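You operate a simulated robot arm through the tools that you are given. There is no shell and no other tool. Be economical: measure what you need, move in short steps, check, and stop when the job is done.

You run a simulated robot arm. Do the job below in one go: nothing can be reset, and whatever is moved stays where it is left.

Task
Find the sugar carton and top up the sugar jar to about three quarters full.
Fine: read the cartons; the carton goes back and the lid goes on square.

The check looks at the end state, three seconds after you hand in, the way a careful person would. Anything else that was tipped, shoved, dropped, spilled or broken makes it a failure. Lids that push on must go on centred and level and be pressed home; caps that screw on are set level and turned clockwise until they are tight.

Robot
A 7-joint arm with a two-finger parallel gripper, fixed in place. Base frame: the origin is at the foot of the arm, x ahead of it, y to its left, z up; the work surface is at about z = 0.914. Readings come in m, rad, newtons and seconds.
With the tool pointing down near the work surface it reaches from about 0.28 to 0.68 m from the base axis. Its first joint turns from -1.152 to 1.152 rad. Payload 1.57 kg.
The tool frame sits at the grasp point between the pads (the TCP): z along the fingers, y along the line on which they close. The tips reach 0.03 m beyond it. Largest opening 0.11 m; finger width 0.024, thickness 0.012; the body of the gripper, 0.048 by 0.112 m, starts 0.078 m behind the TCP.
Orientation is told as [roll, pitch, yaw] about the base's x, y, z axes, in that order, counted from this pose: with the fingers straight down and closing along the base's y, the tool's x points along the base's -x, its y along +y and its z along -z.

Tools
- The arm moves only by the tool step_arm. Its arguments are lists of equal length, an entry for each row: "fingers": the finger opening in m, from 0 to 0.11; "dp": the shift along the tool's x, y, z in m, a list of three; "angular": the turn, a rotation vector about the tool's x, y, z in rad, a list of three. In form: {"fingers": [fingers, ...], "dp": [[x, y, z], ...], "angular": [[rx, ry, rz], ...]}. A call has 1 to 8 rows; each row is the pose to reach, as a shift and turn from the pose commanded when the call began, along the tool's axes at that moment. A row lasts 0.2 s, in which the tool goes at most 0.05 m and 0.15 rad; a call with a longer step from one row to the next is refused whole, and so is a gripper value outside its range. Where a pose cannot be reached the arm comes as near as it can. A force on the tool above 70 N (or 10 N above the force at the start of the call, whichever is more), or a blocked arm, ends the call early, and 0.2 s more pass. Each finger travels about 0.108 m/s and halts on what it meets, pressing with about 42 N; the grip force reading is that of the motor and also rises with nothing between the fingers. The clock runs only during rows and for 0.2 s after the last one: add rows that repeat a pose to give the fingers time. It gives the time, the measured TCP pose, the force on the tool (base axes), the opening and the grip force at its end, in the units of the frame above (readings bear some noise).
- Cameras (640 x 400 px; columns grow to the right, rows downward): "scene" is fixed at [0.1604, -0.3853, 1.4104]; the picture's right is [0.82, -0.57, 0.00], its down [-0.28, -0.41, -0.87] and it looks along [0.50, 0.71, -0.49] (base axes); focal length 242 px, centre (320, 200). "wrist" rides on the gripper at [0.07, 0.016, -0.141] in the tool frame; the picture's right is [-0.23, 0.97, 0.00], its down [-0.86, -0.20, -0.48] and it looks along [-0.47, -0.11, 0.88] (tool axes); focal length 222 px, centre (320, 200). There is no depth. A picture from a camera that has moved, and an enlarged one, comes with that camera's place and axes in the base frame and with its lens.
- capture(camera): a new picture of that camera. The clock stands still meanwhile.
- enlarge(camera, box): a new picture of the part [left, top, right, bottom] of that camera's present view, enlarged. The clock stands still meanwhile.
- hand_in(): hands the job in; it is judged then, once.

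Work in short steps. Places have to be worked out from the pictures, the camera data and where the tool is seen: move nearer, look again, correct. Check each grasp and each placing, and mend what went wrong. You have 120 turns and 64 pictures in all, those below and enlarged ones among them. Open the gripper and draw the arm clear of the work before you hand the job in, unless the task says otherwise; then end with one line.

The tools are called after "Emit:" as name(argument=value, ...) on one line, values as JSON. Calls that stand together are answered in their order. step_arm: Moves the arm, as the interface text tells. Its arguments: {"type":"object","properties":{"fingers":{"type":"array","items":{"type":"number"}},"dp":{"type":"array","items":{"type":"array","items":{"type":"number"}}},"angular":{"type":"array","items":{"type":"array","items":{"type":"number"}}}},"required":["fingers","dp","angular"]} The other tools are called the same way: capture (camera) takes a picture; enlarge (camera, box) takes an enlarged picture of a part of a camera's view; hand_in () hands the job in.

At the start:

```text
time: 0.0
eef_pos: [0.3544, 0.0659, 1.3279]
orientation: [0.001, 0.001, 0.001]
force: [-0.7, 0.3, -0.5]
width: 0.1099
grip_force: 0.0
```

scene: 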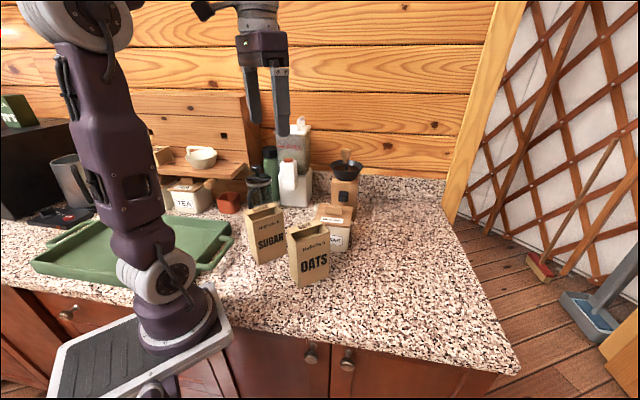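
wrist: 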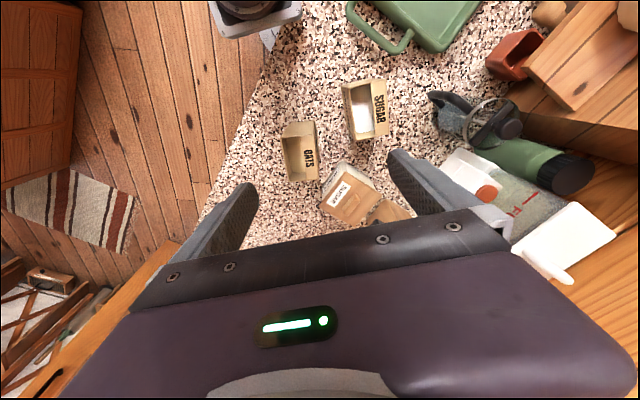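

The pictures show two open cartons (SUGAR and OATS) and a labelled jar behind them. I'll enlarge both views to read them and locate things.

Emit:
enlarge(camera="scene", box=[220, 140, 380, 300])

Emit:
enlarge(camera="wrist", box=[260, 60, 440, 240])

```text
2.50 times, centred on (300, 220) of scene
camera zoom: at [0.1604, -0.3853, 1.4104], right [0.82, -0.57, 0.0], down [-0.28, -0.41, -0.87], along [0.5, 0.71, -0.49], focal length 606 px, centre (370, 150)
```

zoom: 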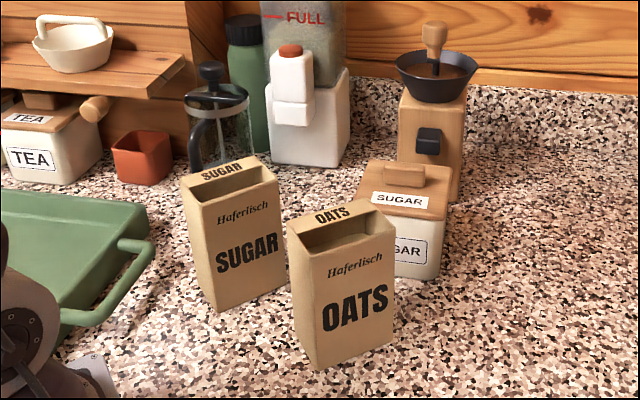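

```text
2.22 times, centred on (350, 150) of wrist
camera zoom: at [0.2843, 0.0818, 1.47], right [0.23, 0.97, 0.0], down [0.86, -0.2, 0.48], along [0.47, -0.11, -0.88], focal length 494 px, centre (253, 311)
```

zoom: 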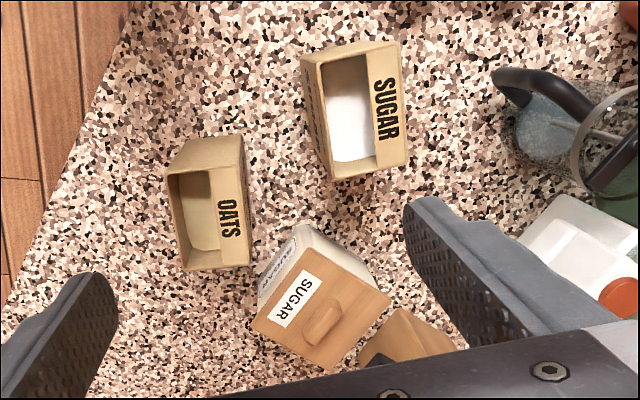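

Sugar carton sits around x 0.31–0.395, y 0.12–0.18 (top z≈1.065). The sugar jar with handled wooden lid is around (0.54, 0.09), rotated about 45°. I'll move above it with a 45° yaw to look closer.

Emit:
step_arm(fingers=[0.11, 0.1, 0.09, 0.08, 0.07, 0.07], dp=[[-0.025, 0.004, 0.018], [-0.05, 0.008, 0.036], [-0.075, 0.012, 0.054], [-0.1, 0.016, 0.072], [-0.125, 0.02, 0.09], [-0.15, 0.024, 0.108]], angular=[[0, 0, 0.131], [0, 0, 0.262], [0, 0, 0.393], [0, 0, 0.524], [0, 0, 0.655], [0, 0, 0.785]])

Emit:
capture(camera="wrist")

Emit:
capture(camera="scene")

```text
time: 1.4
eef_pos: [0.5056, 0.0914, 1.2201]
orientation: [0.0, -0.001, -0.788]
force: [-0.2, 0.3, 0.7]
width: 0.0702
grip_force: 0.1
```

```text
59 pictures are left
camera wrist: at [0.4676, 0.1508, 1.362], right [0.85, 0.53, 0.0], down [0.46, -0.75, 0.48], along [0.25, -0.41, -0.88], focal length 222 px, centre (320, 200)
```

wrist: 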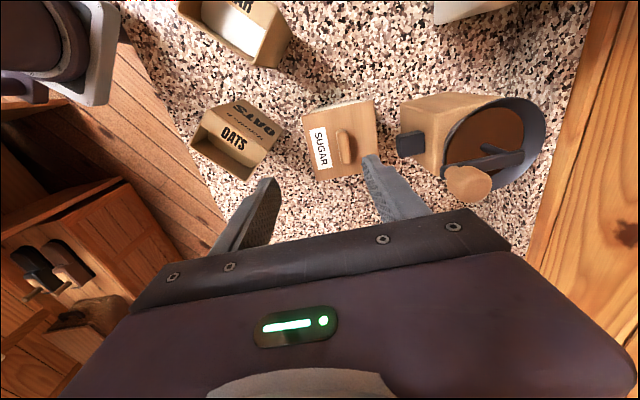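

```text
58 pictures are left
```

scene: 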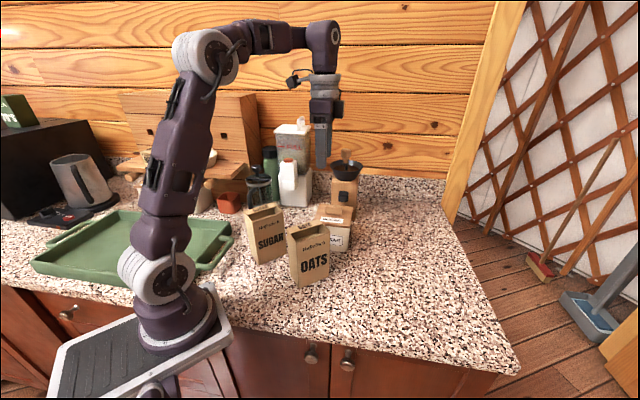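

The jar lid and its handle are now well in view; enlarge to place the handle and its angle exactly.

Emit:
enlarge(camera="wrist", box=[280, 80, 400, 200])

Emit:
enlarge(camera="scene", box=[290, 190, 370, 260])

```text
3.33 times, centred on (340, 140) of wrist
camera zoom: at [0.4676, 0.1508, 1.362], right [0.85, 0.53, 0.0], down [0.46, -0.75, 0.48], along [0.25, -0.41, -0.88], focal length 740 px, centre (253, 400)
```

zoom: 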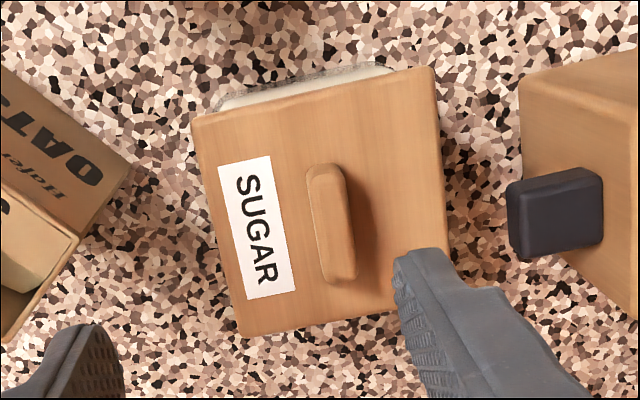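

```text
5.71 times, centred on (330, 225) of scene
camera zoom: at [0.1604, -0.3853, 1.4104], right [0.82, -0.57, 0.0], down [-0.28, -0.41, -0.87], along [0.5, 0.71, -0.49], focal length 1385 px, centre (263, 57)
```

zoom: 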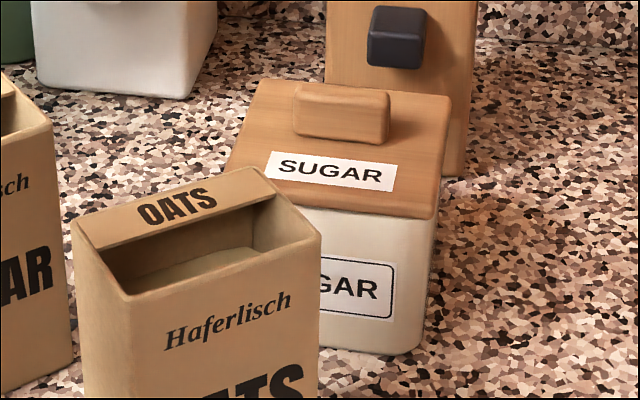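

Lid top is at z≈1.0155, centre ≈(0.543, 0.093), 0.106 m square; the handle is ~0.018 thick, top ≈1.036, aligned with the current yaw. Move over it and descend partway.

Emit:
step_arm(fingers=[0.06, 0.06, 0.06, 0.06], dp=[[-0.0125, 0.014, 0.035], [-0.0251, 0.0278, 0.07], [-0.0251, 0.0278, 0.11], [-0.0251, 0.0278, 0.13]], angular=[[0, 0, 0], [0, 0, 0], [0, 0, 0], [0, 0, 0]])

Emit:
capture(camera="wrist")

Emit:
enlarge(camera="scene", box=[290, 160, 390, 260])

```text
time: 2.4
eef_pos: [0.5413, 0.0922, 1.0889]
orientation: [0.001, 0.0, -0.785]
force: [-0.6, -0.4, 0.9]
width: 0.0603
grip_force: 0.1
```

```text
55 pictures are left
camera wrist: at [0.5043, 0.1524, 1.2315], right [0.85, 0.53, 0.0], down [0.46, -0.75, 0.48], along [0.25, -0.41, -0.88], focal length 222 px, centre (320, 200)
```

wrist: 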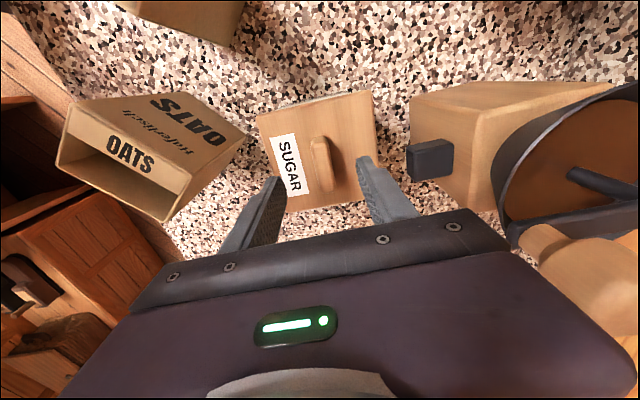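

```text
4.00 times, centred on (340, 210) of scene
camera zoom: at [0.1604, -0.3853, 1.4104], right [0.82, -0.57, 0.0], down [-0.28, -0.41, -0.87], along [0.5, 0.71, -0.49], focal length 970 px, centre (240, 160)
```

zoom: 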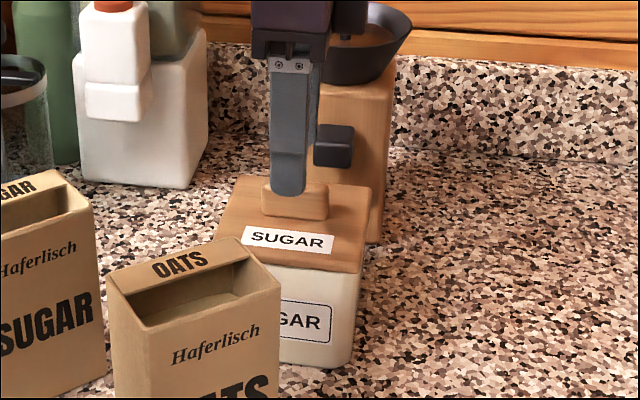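

The fingers straddle the handle and line up well. Descend to z≈1.050 and close.

Emit:
step_arm(fingers=[0.06, 0.06, 0.03, 0.0, 0.0, 0.0], dp=[[0, 0.0015, 0.025], [0, 0.0015, 0.039], [0, 0.0015, 0.039], [0, 0.0015, 0.039], [0, 0.0015, 0.039], [0, 0.0015, 0.039]], angular=[[0, 0, 0], [0, 0, 0], [0, 0, 0], [0, 0, 0], [0, 0, 0], [0, 0, 0]])

Emit:
enlarge(camera="scene", box=[290, 160, 390, 260])

```text
time: 3.8
eef_pos: [0.5434, 0.0941, 1.0501]
orientation: [-0.001, 0.0, -0.785]
force: [-0.3, 0.4, 0.2]
width: 0.0151
grip_force: 30.9
```

```text
4.00 times, centred on (340, 210) of scene
camera zoom: at [0.1604, -0.3853, 1.4104], right [0.82, -0.57, 0.0], down [-0.28, -0.41, -0.87], along [0.5, 0.71, -0.49], focal length 970 px, centre (240, 160)
```

zoom: 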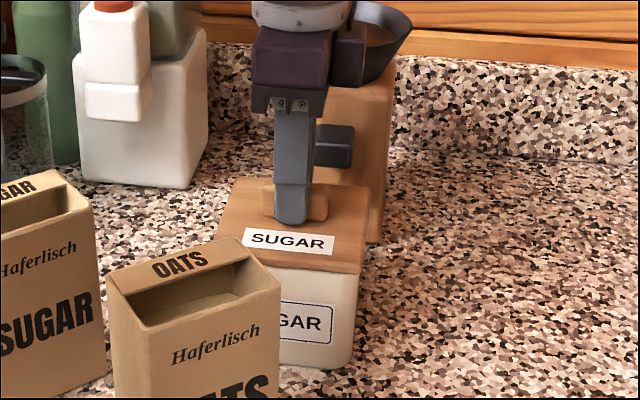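

Handle gripped (0.015 m). Lift straight up in small steps.

Emit:
step_arm(fingers=[0, 0, 0, 0, 0], dp=[[0, 0, -0.005], [0, 0, -0.012], [0, 0, -0.03], [0, 0, -0.06], [0, 0, -0.1]], angular=[[0, 0, 0], [0, 0, 0], [0, 0, 0], [0, 0, 0], [0, 0, 0]])

Emit:
capture(camera="scene")

```text
time: 5.0
eef_pos: [0.5425, 0.0933, 1.1525]
orientation: [0.0, 0.0, -0.786]
force: [0.4, 0.3, -0.7]
width: 0.0149
grip_force: 30.7
```

```text
52 pictures are left
```

scene: 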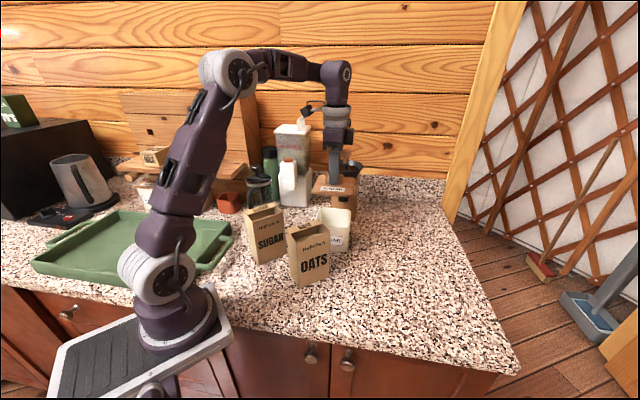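

Lid is off. Enlarge to see the jar's inside and the lid's underside.

Emit:
enlarge(camera="scene", box=[290, 160, 390, 260])

```text
4.00 times, centred on (340, 210) of scene
camera zoom: at [0.1604, -0.3853, 1.4104], right [0.82, -0.57, 0.0], down [-0.28, -0.41, -0.87], along [0.5, 0.71, -0.49], focal length 970 px, centre (240, 160)
```

zoom: 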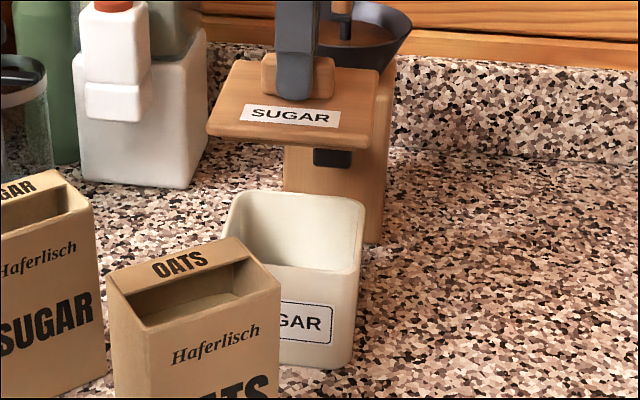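

The lid is held level and the jar is open. Carry the lid to the free counter at about (0.50, -0.17).

Emit:
step_arm(fingers=[0, 0, 0, 0, 0, 0, 0, 0], dp=[[-0.026, -0.036, 0], [-0.052, -0.072, 0], [-0.078, -0.108, 0], [-0.104, -0.144, 0], [-0.13, -0.18, 0], [-0.1564, -0.216, 0], [-0.1564, -0.216, 0.045], [-0.1564, -0.216, 0.09]], angular=[[0, 0, 0], [0, 0, 0], [0, 0, 0], [0, 0, 0], [0, 0, 0], [0, 0, 0], [0, 0, 0], [0, 0, 0]])

Emit:
enlarge(camera="scene", box=[280, 180, 440, 320])

```text
time: 6.8
eef_pos: [0.5008, -0.1711, 1.0595]
orientation: [0.001, -0.001, -0.785]
force: [-0.1, 0.3, -0.2]
width: 0.0151
grip_force: 30.8
```

```text
2.86 times, centred on (360, 250) of scene
camera zoom: at [0.1604, -0.3853, 1.4104], right [0.82, -0.57, 0.0], down [-0.28, -0.41, -0.87], along [0.5, 0.71, -0.49], focal length 693 px, centre (206, 57)
```

zoom: 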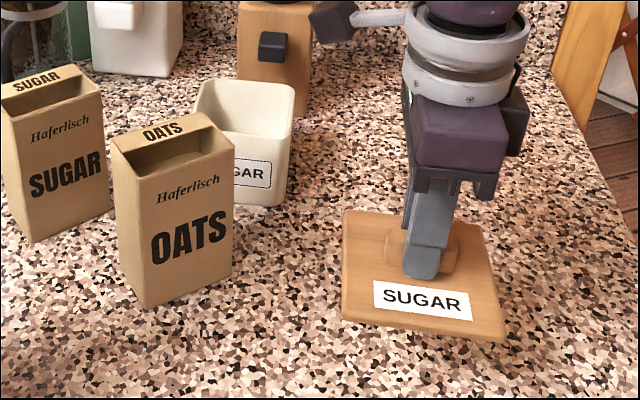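

Clear counter beneath the lid. Lower in steps toward contact.

Emit:
step_arm(fingers=[0, 0, 0], dp=[[0, 0, 0.04], [0, 0, 0.07], [0, 0, 0.078]], angular=[[0, 0, 0], [0, 0, 0], [0, 0, 0]])

Emit:
enlarge(camera="scene", box=[340, 220, 440, 320])

```text
time: 7.6
eef_pos: [0.5013, -0.1701, 0.9831]
orientation: [-0.001, 0.0, -0.785]
force: [0.4, -1.1, 0.4]
width: 0.0148
grip_force: 30.7
```

```text
4.00 times, centred on (390, 270) of scene
camera zoom: at [0.1604, -0.3853, 1.4104], right [0.82, -0.57, 0.0], down [-0.28, -0.41, -0.87], along [0.5, 0.71, -0.49], focal length 970 px, centre (40, -80)
```

zoom: 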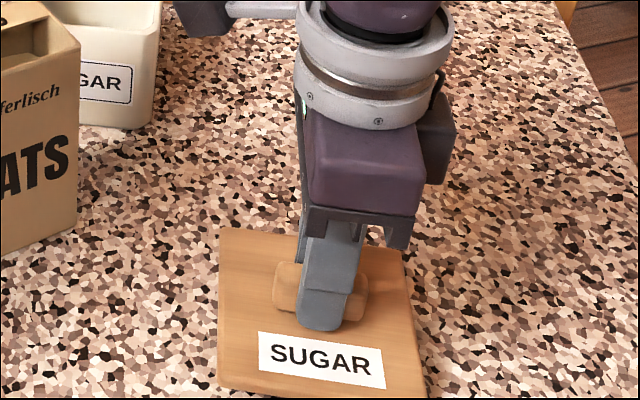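

No contact yet; lower by millimetres watching force.

Emit:
step_arm(fingers=[0, 0], dp=[[0, 0, 0.004], [0, 0, 0.006]], angular=[[0, 0, 0], [0, 0, 0]])

Emit:
step_arm(fingers=[0, 0], dp=[[0, 0, 0.002], [0, 0, 0.004]], angular=[[0, 0, 0], [0, 0, 0]])

```text
time: 8.2
eef_pos: [0.5009, -0.1703, 0.9769]
orientation: [0.0, 0.0, -0.786]
force: [0.0, -0.3, -1.0]
width: 0.0149
grip_force: 30.9
```

```text
time: 8.8
eef_pos: [0.5012, -0.1707, 0.973]
orientation: [0.001, 0.0, -0.784]
force: [0.8, -0.5, 0.0]
width: 0.015
grip_force: 30.7
```

Emit:
step_arm(fingers=[0, 0], dp=[[0, 0, 0.002], [0, 0, 0.004]], angular=[[0, 0, 0], [0, 0, 0]])

Emit:
enlarge(camera="scene", box=[350, 260, 430, 340])

```text
time: 9.4
eef_pos: [0.5006, -0.1706, 0.9687]
orientation: [0.001, 0.0, -0.787]
force: [-0.5, 0.1, -0.6]
width: 0.0148
grip_force: 31.3
```

```text
5.00 times, centred on (390, 300) of scene
camera zoom: at [0.1604, -0.3853, 1.4104], right [0.82, -0.57, 0.0], down [-0.28, -0.41, -0.87], along [0.5, 0.71, -0.49], focal length 1212 px, centre (-30, -300)
```

zoom: 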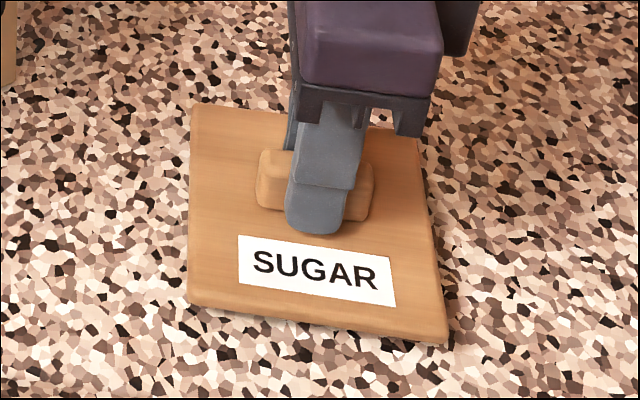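

Still slightly above the counter. Keep lowering.

Emit:
step_arm(fingers=[0, 0], dp=[[0, 0, 0.002], [0, 0, 0.004]], angular=[[0, 0, 0], [0, 0, 0]])

Emit:
step_arm(fingers=[0, 0], dp=[[0, 0, 0.001], [0, 0, 0.002]], angular=[[0, 0, 0], [0, 0, 0]])

Emit:
step_arm(fingers=[0, 0], dp=[[0, 0, 0.001], [0, 0, 0.002]], angular=[[0, 0, 0], [0, 0, 0]])

```text
time: 10.0
eef_pos: [0.5006, -0.1696, 0.9649]
orientation: [-0.001, -0.001, -0.785]
force: [-0.2, -0.2, 0.0]
width: 0.0147
grip_force: 30.3
```

```text
time: 10.6
eef_pos: [0.5014, -0.1703, 0.9611]
orientation: [-0.001, 0.002, -0.787]
force: [-1.0, 1.0, -0.4]
width: 0.0151
grip_force: 31.2
```

```text
time: 11.2
eef_pos: [0.4999, -0.1704, 0.9598]
orientation: [0.0, -0.001, -0.786]
force: [-0.1, -0.3, -1.2]
width: 0.015
grip_force: 30.4
```

Emit:
step_arm(fingers=[0, 0], dp=[[0, 0, 0.001], [0, 0, 0.002]], angular=[[0, 0, 0], [0, 0, 0]])

Emit:
enlarge(camera="scene", box=[350, 260, 430, 340])

```text
time: 11.8
eef_pos: [0.501, -0.1695, 0.9581]
orientation: [0.001, 0.0, -0.787]
force: [0.0, 0.8, -0.2]
width: 0.0149
grip_force: 30.5
```

```text
5.00 times, centred on (390, 300) of scene
camera zoom: at [0.1604, -0.3853, 1.4104], right [0.82, -0.57, 0.0], down [-0.28, -0.41, -0.87], along [0.5, 0.71, -0.49], focal length 1212 px, centre (-30, -300)
```

zoom: 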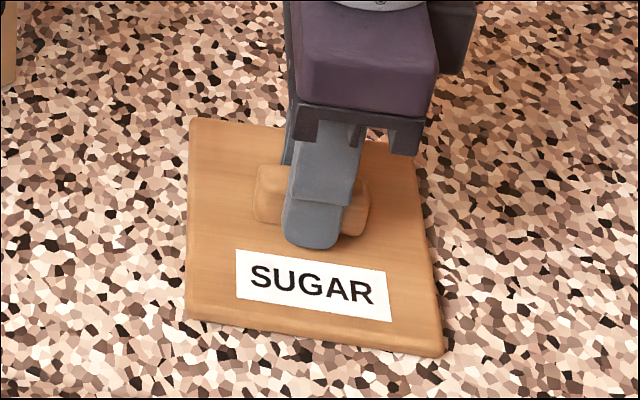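

Nearly down; a bit further until the force responds.

Emit:
step_arm(fingers=[0, 0], dp=[[0, 0, 0.001], [0, 0, 0.002]], angular=[[0, 0, 0], [0, 0, 0]])

Emit:
step_arm(fingers=[0, 0], dp=[[0, 0, 0.001], [0, 0, 0.001]], angular=[[0, 0, 0], [0, 0, 0]])

```text
time: 12.4
eef_pos: [0.5006, -0.1716, 0.9579]
orientation: [0.001, -0.002, -0.784]
force: [-3.0, 2.6, 27.4]
width: 0.0147
grip_force: 31.0
```

```text
time: 13.0
eef_pos: [0.5019, -0.1715, 0.9548]
orientation: [0.0, -0.003, -0.785]
force: [-1.4, 1.2, 33.4]
width: 0.0148
grip_force: 31.4
```

Contact: ~30 N up, lid on counter. Ease up 2 mm, open and rise.

Emit:
step_arm(fingers=[0, 0.03, 0.05, 0.05, 0.05, 0.05, 0.05], dp=[[0, 0, -0.002], [0, 0, -0.002], [0, 0, -0.002], [0, 0, -0.03], [0, 0, -0.07], [0, 0, -0.12], [0, 0, -0.17]], angular=[[0, 0, 0], [0, 0, 0], [0, 0, 0], [0, 0, 0], [0, 0, 0], [0, 0, 0], [0, 0, 0]])

Emit:
capture(camera="scene")

```text
time: 14.6
eef_pos: [0.5005, -0.1714, 1.127]
orientation: [0.0, -0.001, -0.785]
force: [0.0, 0.6, -0.1]
width: 0.0499
grip_force: 0.1
```

```text
46 pictures are left
```

scene: 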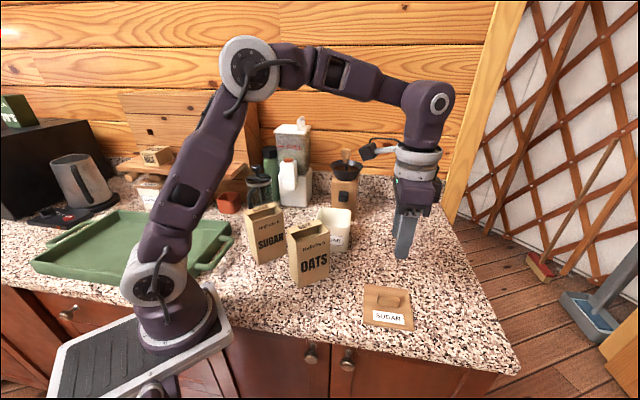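

Lid rests flat on the counter. Now go above the jar with yaw −90° (to look inside, and then to rehearse the pouring tilt empty-handed).

Emit:
step_arm(fingers=[0.06, 0.07, 0.08, 0.09, 0.1, 0.11, 0.11], dp=[[0.0243, 0.0284, -0.019], [0.0486, 0.0568, -0.038], [0.0729, 0.0852, -0.057], [0.0972, 0.1136, -0.076], [0.1215, 0.142, -0.095], [0.1458, 0.1704, -0.114], [0.17, 0.199, -0.133]], angular=[[0, 0, 0.112], [0, 0, 0.224], [0, 0, 0.336], [0, 0, 0.448], [0, 0, 0.56], [0, 0, 0.672], [0, 0, 0.785]])

Emit:
capture(camera="wrist")

```text
time: 16.2
eef_pos: [0.5234, 0.0915, 1.2584]
orientation: [-0.001, 0.001, -1.572]
force: [-1.0, 0.6, 0.4]
width: 0.1101
grip_force: 0.2
```

```text
45 pictures are left
camera wrist: at [0.5378, 0.1606, 1.4011], right [0.97, -0.23, 0.0], down [-0.2, -0.85, 0.48], along [-0.11, -0.47, -0.88], focal length 222 px, centre (320, 200)
```

wrist: 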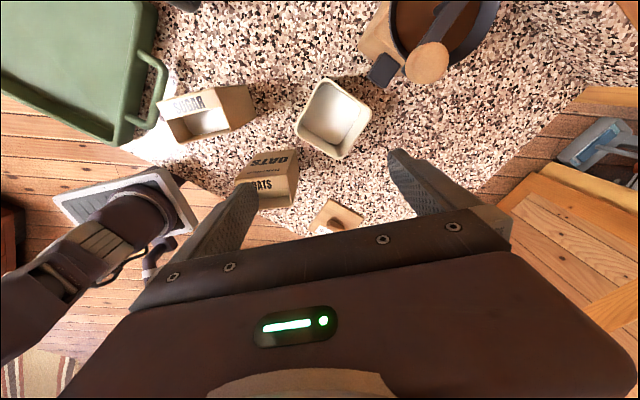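

Emit:
enlarge(camera="wrist", box=[285, 70, 385, 170])

Emit:
enlarge(camera="wrist", box=[150, 70, 310, 220])

```text
4.00 times, centred on (335, 120) of wrist
camera zoom: at [0.5378, 0.1606, 1.4011], right [0.97, -0.23, 0.0], down [-0.2, -0.85, 0.48], along [-0.11, -0.47, -0.88], focal length 888 px, centre (260, 520)
```

zoom: 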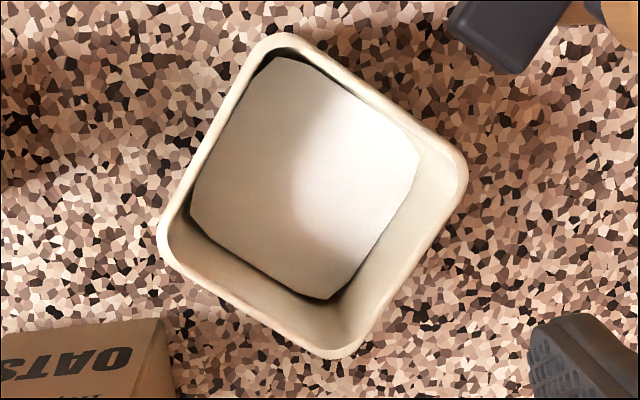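

```text
2.67 times, centred on (230, 145) of wrist
camera zoom: at [0.5378, 0.1606, 1.4011], right [0.97, -0.23, 0.0], down [-0.2, -0.85, 0.48], along [-0.11, -0.47, -0.88], focal length 592 px, centre (560, 347)
```

zoom: 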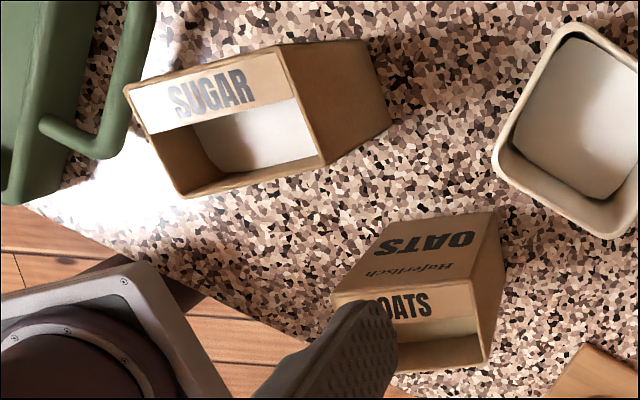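

Jar currently holds only a shallow layer (surface ≈0.93–0.94; rim ≈1.005; three quarters ≈0.983). The sugar carton is aligned with the axes, centre ≈(0.354, 0.1525), 0.085 × 0.059, opening on its −y half. Rehearse the tilt empty, above the jar.

Emit:
step_arm(fingers=[0.11, 0.11, 0.11, 0.11, 0.11, 0.11, 0.11, 0.11], dp=[[0.006, 0.004, 0.01], [0.012, 0.008, 0.02], [0.018, 0.012, 0.03], [0.024, 0.016, 0.04], [0.03, 0.02, 0.05], [0.036, 0.024, 0.06], [0.042, 0.028, 0.07], [0.0465, 0.032, 0.08]], angular=[[0, 0.149, 0], [0, 0.298, 0], [0, 0.447, 0], [0, 0.596, 0], [0, 0.745, 0], [0, 0.894, 0], [0, 1.043, 0], [0, 1.192, 0]])

Emit:
capture(camera="scene")

```text
time: 18.0
eef_pos: [0.5529, 0.1361, 1.1793]
orientation: [0.002, 1.195, -1.569]
force: [-7.4, -5.7, 3.8]
width: 0.1039
grip_force: 0.2
```

```text
42 pictures are left
```

scene: 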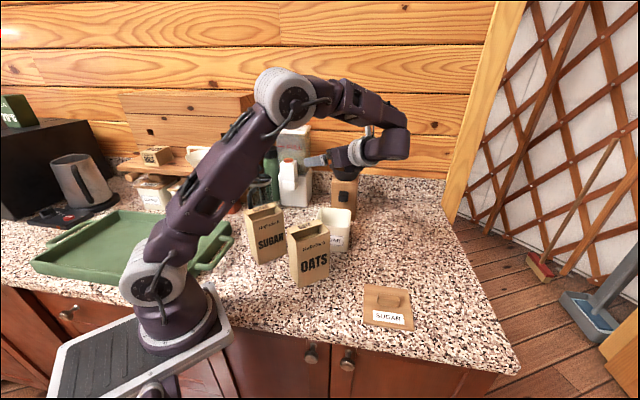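

Force and the reduced opening show the far finger touching the grinder. Back off in −x at once and check it.

Emit:
step_arm(fingers=[0.1, 0.09, 0.08], dp=[[0, -0.02, 0], [0, -0.05, 0], [0, -0.05, 0]], angular=[[0, 0, 0], [0, 0, 0], [0, 0, 0]])

Emit:
enlarge(camera="scene", box=[290, 120, 410, 240])

```text
time: 18.8
eef_pos: [0.5027, 0.1367, 1.1784]
orientation: [0.002, 1.192, -1.57]
force: [-0.6, -0.6, 0.2]
width: 0.0801
grip_force: 0.2
```

```text
3.33 times, centred on (350, 180) of scene
camera zoom: at [0.1604, -0.3853, 1.4104], right [0.82, -0.57, 0.0], down [-0.28, -0.41, -0.87], along [0.5, 0.71, -0.49], focal length 808 px, centre (220, 267)
```

zoom: 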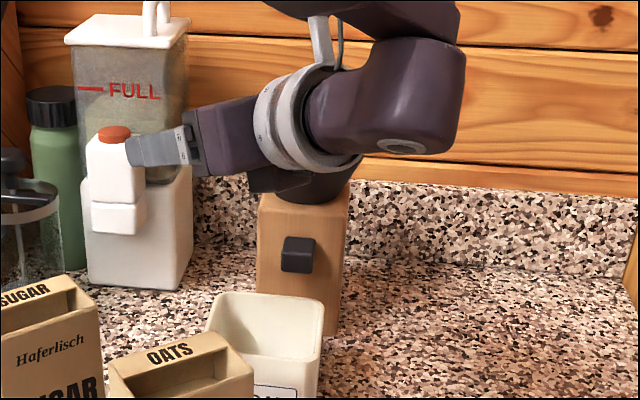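

Grinder is unmoved. The pour plane must stay at x≈0.545, where the gripped carton clears the grinder. Test further tilt here, away from it.

Emit:
step_arm(fingers=[0.06, 0.06, 0.06, 0.06], dp=[[0, 0, 0], [0, 0, 0], [0, 0, 0], [0, 0, 0]], angular=[[0, 0.14, 0], [0, 0.28, 0], [0, 0.42, 0], [0, 0.55, 0]])

```text
time: 19.8
eef_pos: [0.5038, 0.137, 1.1786]
orientation: [3.14, 1.399, 1.57]
force: [-0.5, 0.3, 0.3]
width: 0.06
grip_force: 0.1
```

Tilt to 100° is reachable. Untilt in two calls while rising.

Emit:
step_arm(fingers=[0.06, 0.06, 0.06, 0.06, 0.06, 0.06, 0.06], dp=[[0.015, 0, 0.003], [0.03, 0, 0.005], [0.045, 0, 0.008], [0.06, 0, 0.01], [0.075, 0, 0.013], [0.085, 0, 0.015], [0.0985, 0, 0.017]], angular=[[0, -0.145, 0], [0, -0.29, 0], [0, -0.435, 0], [0, -0.58, 0], [0, -0.725, 0], [0, -0.87, 0], [0, -1.015, 0]])

Emit:
step_arm(fingers=[0.06, 0.06, 0.06, 0.06, 0.06], dp=[[0, 0, 0], [0, 0, 0], [0, 0, 0], [0, 0, 0], [0, 0, 0]], angular=[[0, -0.1455, 0], [0, -0.291, 0], [0, -0.436, 0], [0, -0.582, 0], [0, -0.727, 0]])

```text
time: 21.4
eef_pos: [0.503, 0.1355, 1.2793]
orientation: [0.0, 0.724, -1.572]
force: [0.3, 0.2, 1.4]
width: 0.0599
grip_force: 0.0
```

```text
time: 22.6
eef_pos: [0.5023, 0.1366, 1.2782]
orientation: [0.0, -0.001, -1.572]
force: [0.2, 0.6, -0.1]
width: 0.0602
grip_force: 0.0
```

Now move above the sugar carton, turning to yaw 0.

Emit:
step_arm(fingers=[0.07, 0.08, 0.09, 0.1, 0.11, 0.11, 0.11, 0.11], dp=[[0.002, -0.0185, 0.005], [0.004, -0.037, 0.01], [0.006, -0.0555, 0.015], [0.008, -0.074, 0.02], [0.01, -0.0925, 0.025], [0.012, -0.111, 0.03], [0.014, -0.1295, 0.035], [0.0165, -0.148, 0.04]], angular=[[0, 0, -0.145], [0, 0, -0.29], [0, 0, -0.435], [0, 0, -0.58], [0, 0, -0.725], [0, 0, -0.87], [0, 0, -1.015], [0, 0, -1.16]])

Emit:
step_arm(fingers=[0.11, 0.11, 0.11], dp=[[0, 0, 0], [0, 0, 0], [0, 0, 0]], angular=[[0, 0, -0.137], [0, 0, -0.274], [0, 0, -0.411]])

Emit:
capture(camera="wrist")

```text
time: 24.4
eef_pos: [0.3549, 0.1526, 1.2385]
orientation: [0.0, 0.0, -0.408]
force: [-0.1, -0.1, -0.9]
width: 0.1101
grip_force: 0.0
```

```text
time: 25.2
eef_pos: [0.3564, 0.152, 1.2374]
orientation: [-0.001, -0.001, 0.002]
force: [-0.1, -0.1, -0.3]
width: 0.1098
grip_force: 0.0
```

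```text
40 pictures are left
camera wrist: at [0.2852, 0.1688, 1.381], right [0.22, 0.97, 0.0], down [0.86, -0.2, 0.48], along [0.47, -0.11, -0.88], focal length 222 px, centre (320, 200)
```

wrist: 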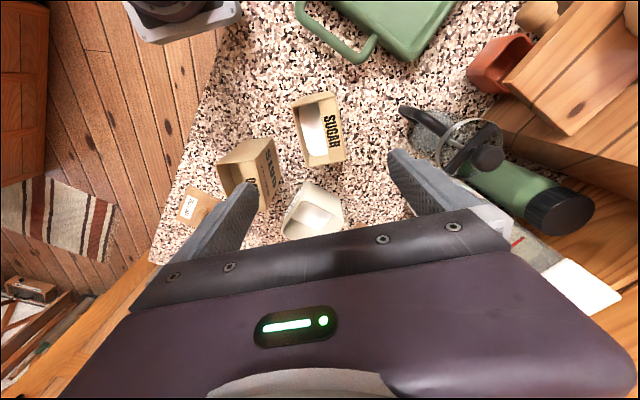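

Emit:
enlarge(camera="wrist", box=[270, 70, 370, 180])

```text
3.64 times, centred on (320, 125) of wrist
camera zoom: at [0.2852, 0.1688, 1.381], right [0.22, 0.97, 0.0], down [0.86, -0.2, 0.48], along [0.47, -0.11, -0.88], focal length 808 px, centre (320, 473)
```

zoom: 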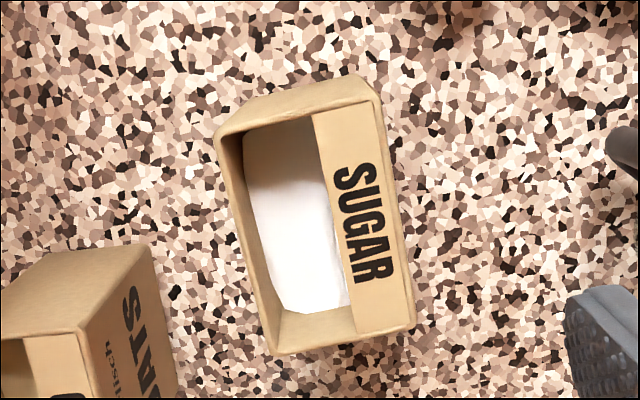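

Carton centre (0.3527, 0.1527), yaw ≈ −1.5°; sugar in it stands at ≈1.025. Descend around it to z≈1.035.

Emit:
step_arm(fingers=[0.11, 0.11, 0.11, 0.11, 0.11, 0.11], dp=[[0.0035, 0.0007, 0.04], [0.0035, 0.0007, 0.08], [0.0035, 0.0007, 0.12], [0.0035, 0.0007, 0.16], [0.0035, 0.0007, 0.19], [0.0035, 0.0007, 0.202]], angular=[[0, 0, 0.026], [0, 0, 0.026], [0, 0, 0.026], [0, 0, 0.026], [0, 0, 0.026], [0, 0, 0.026]])

Emit:
enlarge(camera="scene", box=[200, 150, 360, 300])

Emit:
capture(camera="wrist")

```text
time: 26.6
eef_pos: [0.3517, 0.1547, 1.0369]
orientation: [0.0, 0.001, -0.025]
force: [0.0, 0.1, 0.0]
width: 0.1099
grip_force: 0.0
```

```text
2.67 times, centred on (280, 225) of scene
camera zoom: at [0.1604, -0.3853, 1.4104], right [0.82, -0.57, 0.0], down [-0.28, -0.41, -0.87], along [0.5, 0.71, -0.49], focal length 646 px, centre (427, 133)
```

zoom: 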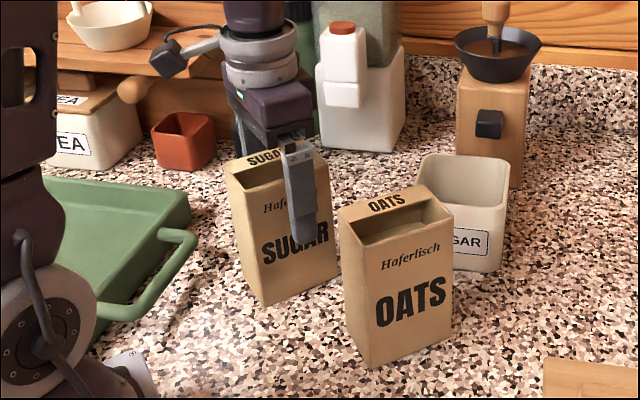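

```text
37 pictures are left
camera wrist: at [0.2823, 0.1714, 1.1788], right [0.25, 0.97, 0.0], down [0.85, -0.22, 0.48], along [0.46, -0.12, -0.88], focal length 222 px, centre (320, 200)
```

wrist: 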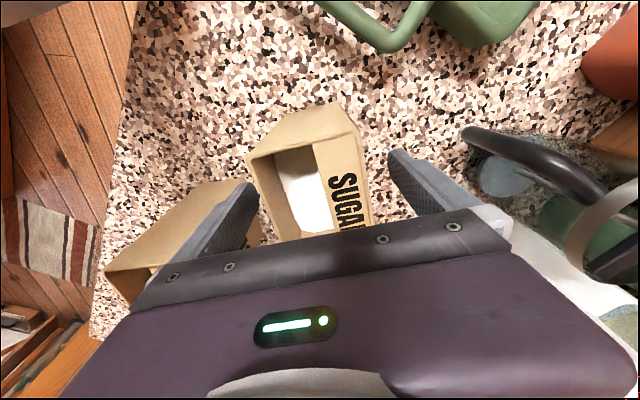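

Fingers straddle the carton about evenly. Close.

Emit:
step_arm(fingers=[0.09, 0.07, 0.06, 0.05, 0.05], dp=[[0, -0.001, 0], [0, -0.001, 0], [0, -0.001, 0], [0, -0.001, 0], [0, -0.001, 0]], angular=[[0, 0, 0], [0, 0, 0], [0, 0, 0], [0, 0, 0], [0, 0, 0]])

```text
time: 27.8
eef_pos: [0.3511, 0.1529, 1.0362]
orientation: [0.0, -0.001, -0.025]
force: [0.3, -0.4, 0.3]
width: 0.0615
grip_force: 42.4
```

Carton gripped (0.0615, 42 N). Lift straight up.

Emit:
step_arm(fingers=[0.03, 0.03, 0.03, 0.03, 0.03, 0.03], dp=[[0, 0, -0.01], [0, 0, -0.04], [0, 0, -0.08], [0, 0, -0.12], [0, 0, -0.16], [0, 0, -0.19]], angular=[[0, 0, 0], [0, 0, 0], [0, 0, 0], [0, 0, 0], [0, 0, 0], [0, 0, 0]])

Emit:
capture(camera="scene")

```text
time: 29.2
eef_pos: [0.3521, 0.1535, 1.2277]
orientation: [-0.001, 0.0, -0.025]
force: [-0.1, -0.8, -2.7]
width: 0.0616
grip_force: 42.0
```

```text
36 pictures are left
```

scene: 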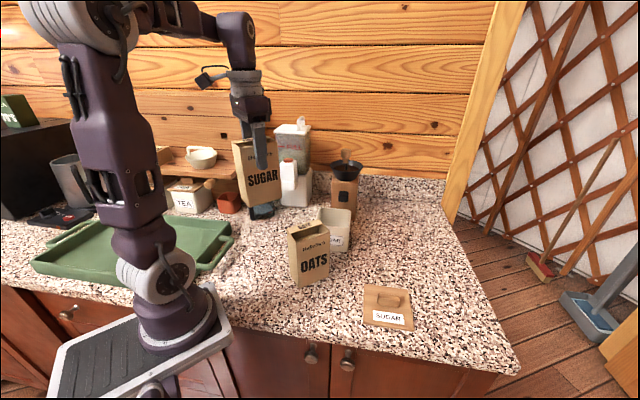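

Weight ≈3 N, held firmly. Carry it over beside the jar, turning to yaw −90°.

Emit:
step_arm(fingers=[0.03, 0.03, 0.03, 0.03, 0.03, 0.03, 0.03, 0.03], dp=[[-0.024, 0.002, 0], [-0.048, 0.004, 0], [-0.072, 0.006, 0], [-0.096, 0.008, 0], [-0.12, 0.01, 0], [-0.144, 0.012, 0], [-0.168, 0.014, 0], [-0.1927, 0.0163, 0]], angular=[[0, 0, 0.145], [0, 0, 0.29], [0, 0, 0.435], [0, 0, 0.58], [0, 0, 0.725], [0, 0, 0.87], [0, 0, 1.015], [0, 0, 1.16]])

Emit:
step_arm(fingers=[0.03, 0.03, 0.03], dp=[[0, 0, 0], [0, 0, 0], [0, 0, 0]], angular=[[0, 0, 0.13], [0, 0, 0.26], [0, 0, 0.386]])

Emit:
capture(camera="scene")

```text
time: 31.0
eef_pos: [0.5444, 0.1658, 1.226]
orientation: [-0.001, 0.001, -1.187]
force: [0.2, 0.9, -2.9]
width: 0.0619
grip_force: 42.0
```

```text
time: 31.8
eef_pos: [0.5452, 0.1648, 1.2264]
orientation: [0.0, 0.0, -1.572]
force: [0.6, 0.3, -1.9]
width: 0.0616
grip_force: 41.5
```

```text
35 pictures are left
```

scene: 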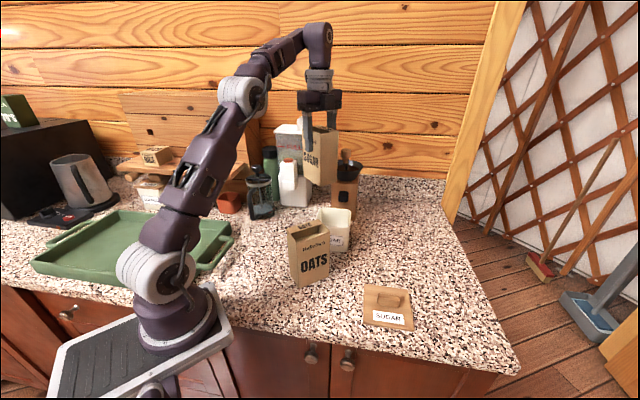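

Carton is above/behind the jar. Tilt to ~34° at height, then descend.

Emit:
step_arm(fingers=[0.03, 0.03, 0.03, 0.03, 0.03, 0.03, 0.03], dp=[[0, 0, 0], [0, 0, 0], [0, 0, 0], [0, 0, 0], [-0.002, 0, 0.04], [-0.002, 0, 0.08], [-0.002, 0, 0.12]], angular=[[0, 0.148, 0], [0, 0.296, 0], [0, 0.444, 0], [0, 0.592, 0], [0, 0.592, 0], [0, 0.592, 0], [0, 0.592, 0]])

Emit:
enlarge(camera="scene", box=[280, 130, 400, 250])

```text
time: 33.4
eef_pos: [0.5454, 0.162, 1.106]
orientation: [0.001, 0.593, -1.571]
force: [0.7, -1.1, -2.8]
width: 0.0618
grip_force: 42.2
```

```text
3.33 times, centred on (340, 190) of scene
camera zoom: at [0.1605, -0.3853, 1.4104], right [0.82, -0.57, 0.0], down [-0.28, -0.41, -0.87], along [0.5, 0.71, -0.49], focal length 808 px, centre (253, 233)
```

zoom: 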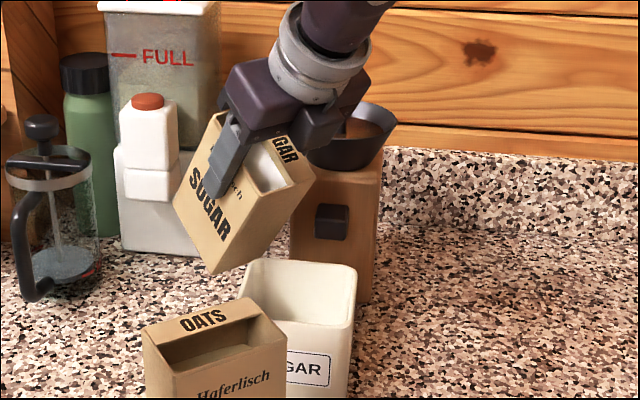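

Carton clears jar and grinder. Tilt to 45° with a slight descent and look for flow.

Emit:
step_arm(fingers=[0.03, 0.03, 0.03, 0.03], dp=[[-0.0038, 0, 0.0047], [-0.0075, 0, 0.0093], [-0.0075, 0, 0.0093], [-0.0075, 0, 0.0093]], angular=[[0, 0.096, 0], [0, 0.192, 0], [0, 0.192, 0], [0, 0.192, 0]])

Emit:
enlarge(camera="scene", box=[290, 150, 380, 240])

```text
time: 34.4
eef_pos: [0.5446, 0.1609, 1.0939]
orientation: [0.0, 0.783, -1.571]
force: [0.1, -0.2, -3.2]
width: 0.062
grip_force: 41.9
```

```text
4.44 times, centred on (335, 195) of scene
camera zoom: at [0.1605, -0.3853, 1.4104], right [0.82, -0.57, 0.0], down [-0.28, -0.41, -0.87], along [0.5, 0.71, -0.49], focal length 1078 px, centre (253, 222)
```

zoom: 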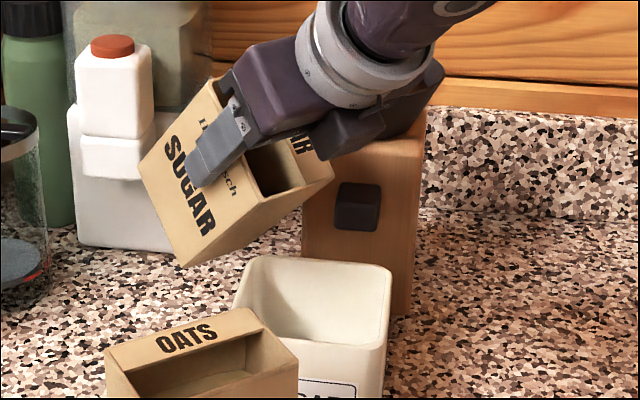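

No flow at 45°, all clear. Tilt to 60°.

Emit:
step_arm(fingers=[0.03, 0.03, 0.03, 0.03, 0.03], dp=[[-0.0048, 0, 0.0017], [-0.0095, 0, 0.0033], [-0.0095, 0, 0.0033], [-0.0095, 0, 0.0033], [-0.0095, 0, 0.0033]], angular=[[0, 0.13, 0], [0, 0.26, 0], [0, 0.26, 0], [0, 0.26, 0], [0, 0.26, 0]])

Emit:
enlarge(camera="scene", box=[290, 150, 380, 240])

```text
time: 35.6
eef_pos: [0.5444, 0.157, 1.0855]
orientation: [-0.001, 1.042, -1.57]
force: [-0.3, 1.0, -3.9]
width: 0.0618
grip_force: 41.9
```

```text
4.44 times, centred on (335, 195) of scene
camera zoom: at [0.1605, -0.3853, 1.4104], right [0.82, -0.57, 0.0], down [-0.28, -0.41, -0.87], along [0.5, 0.71, -0.49], focal length 1078 px, centre (253, 222)
```

zoom: 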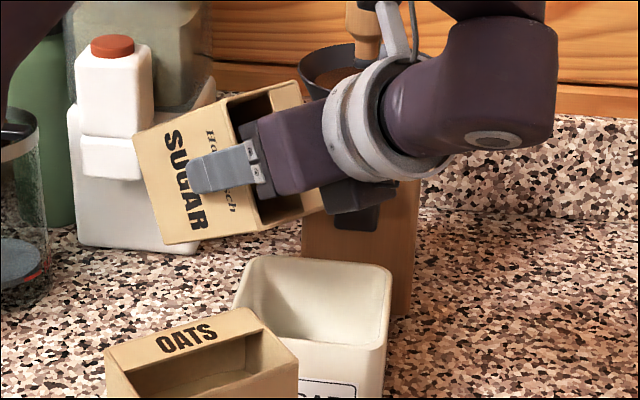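

Still no flow at 60°. Tilt to 69°.

Emit:
step_arm(fingers=[0.03, 0.03, 0.03, 0.03, 0.03], dp=[[-0.0038, 0, -0.0005], [-0.0075, 0, -0.0009], [-0.0075, 0, -0.0009], [-0.0075, 0, -0.0009], [-0.0075, 0, -0.0009]], angular=[[0, 0.08, 0], [0, 0.16, 0], [0, 0.16, 0], [0, 0.16, 0], [0, 0.16, 0]])

Emit:
enlarge(camera="scene", box=[290, 150, 380, 240])

```text
time: 36.8
eef_pos: [0.5436, 0.1522, 1.0802]
orientation: [0.002, 1.204, -1.572]
force: [1.3, -0.9, -3.3]
width: 0.0618
grip_force: 42.2
```

```text
4.44 times, centred on (335, 195) of scene
camera zoom: at [0.1605, -0.3853, 1.4104], right [0.82, -0.57, 0.0], down [-0.28, -0.41, -0.87], along [0.5, 0.71, -0.49], focal length 1078 px, centre (253, 222)
```

zoom: 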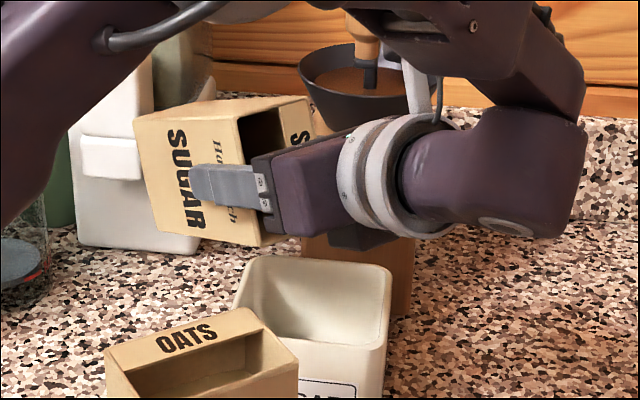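

Still nothing out. Tilt to 80°.

Emit:
step_arm(fingers=[0.03, 0.03, 0.03, 0.03], dp=[[0, 0, -0.003], [0, 0, -0.006], [0, 0, -0.006], [0, 0, -0.006]], angular=[[0, 0.096, 0], [0, 0.192, 0], [0, 0.192, 0], [0, 0.192, 0]])

Emit:
enlarge(camera="scene", box=[290, 150, 380, 240])

```text
time: 37.8
eef_pos: [0.5449, 0.1466, 1.0809]
orientation: [-0.001, 1.396, -1.57]
force: [0.0, 0.8, -2.9]
width: 0.0617
grip_force: 42.2
```

```text
4.44 times, centred on (335, 195) of scene
camera zoom: at [0.1605, -0.3853, 1.4104], right [0.82, -0.57, 0.0], down [-0.28, -0.41, -0.87], along [0.5, 0.71, -0.49], focal length 1078 px, centre (253, 222)
```

zoom: 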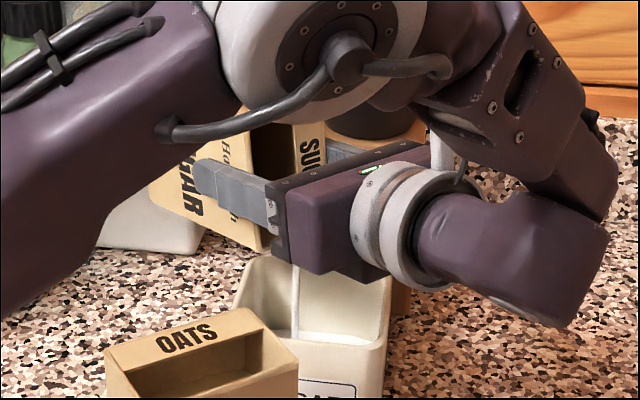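

Flow has started: a thin stream lands inside the jar. Hold about half a second and look again.

Emit:
step_arm(fingers=[0.03, 0.03], dp=[[0, 0, 0], [0, 0, 0]], angular=[[0, 0, 0], [0, 0, 0]])

Emit:
enlarge(camera="scene", box=[300, 180, 380, 260])

```text
time: 38.4
eef_pos: [0.544, 0.1472, 1.0825]
orientation: [0.0, 1.397, -1.569]
force: [-1.0, -0.5, -2.2]
width: 0.0618
grip_force: 42.4
```

```text
5.00 times, centred on (340, 220) of scene
camera zoom: at [0.1605, -0.3853, 1.4104], right [0.82, -0.57, 0.0], down [-0.28, -0.41, -0.87], along [0.5, 0.71, -0.49], focal length 1212 px, centre (220, 100)
```

zoom: 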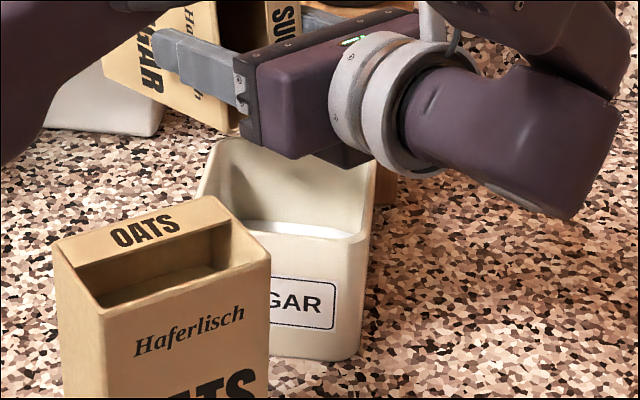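

The flow paused with the tilt: surface ≈0.942, needs ≈0.983. Tilt another 5° and hold.

Emit:
step_arm(fingers=[0.03, 0.03, 0.03, 0.03], dp=[[-0.0017, 0, -0.0038], [-0.0017, 0, -0.0038], [-0.0017, 0, -0.0038], [-0.0017, 0, -0.0038]], angular=[[0, 0.085, 0], [0, 0.085, 0], [0, 0.085, 0], [0, 0.085, 0]])

Emit:
enlarge(camera="scene", box=[300, 180, 380, 260])

```text
time: 39.4
eef_pos: [0.5454, 0.1425, 1.0797]
orientation: [-0.003, 1.483, -1.574]
force: [0.8, 0.1, -3.0]
width: 0.0617
grip_force: 41.9
```

```text
5.00 times, centred on (340, 220) of scene
camera zoom: at [0.1605, -0.3853, 1.4104], right [0.82, -0.57, 0.0], down [-0.28, -0.41, -0.87], along [0.5, 0.71, -0.49], focal length 1212 px, centre (220, 100)
```

zoom: 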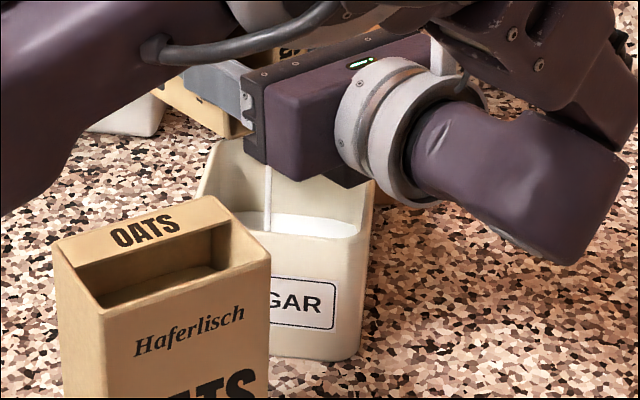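

Stream is well inside, level rising. Hold for another stretch.

Emit:
step_arm(fingers=[0.03, 0.03, 0.03, 0.03], dp=[[0, 0, 0], [0, 0, 0], [0, 0, 0], [0, 0, 0]], angular=[[0, 0.04, 0], [0, 0.04, 0], [0, 0.04, 0], [0, 0.04, 0]])

Emit:
enlarge(camera="scene", box=[300, 180, 380, 260])

```text
time: 40.4
eef_pos: [0.5447, 0.1429, 1.0815]
orientation: [0.0, 1.521, -1.573]
force: [0.1, -0.5, -3.3]
width: 0.0616
grip_force: 42.1
```

```text
5.00 times, centred on (340, 220) of scene
camera zoom: at [0.1605, -0.3853, 1.4104], right [0.82, -0.57, 0.0], down [-0.28, -0.41, -0.87], along [0.5, 0.71, -0.49], focal length 1212 px, centre (220, 100)
```

zoom: 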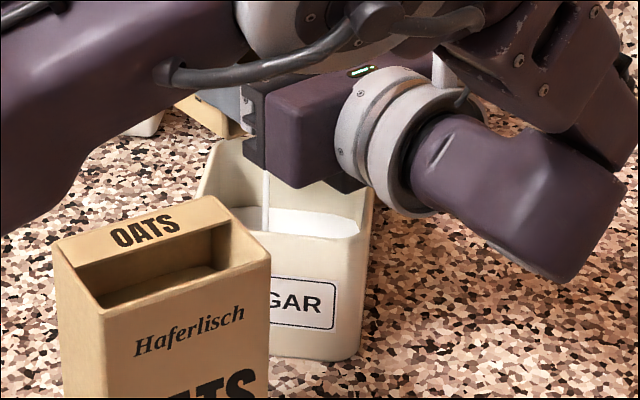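

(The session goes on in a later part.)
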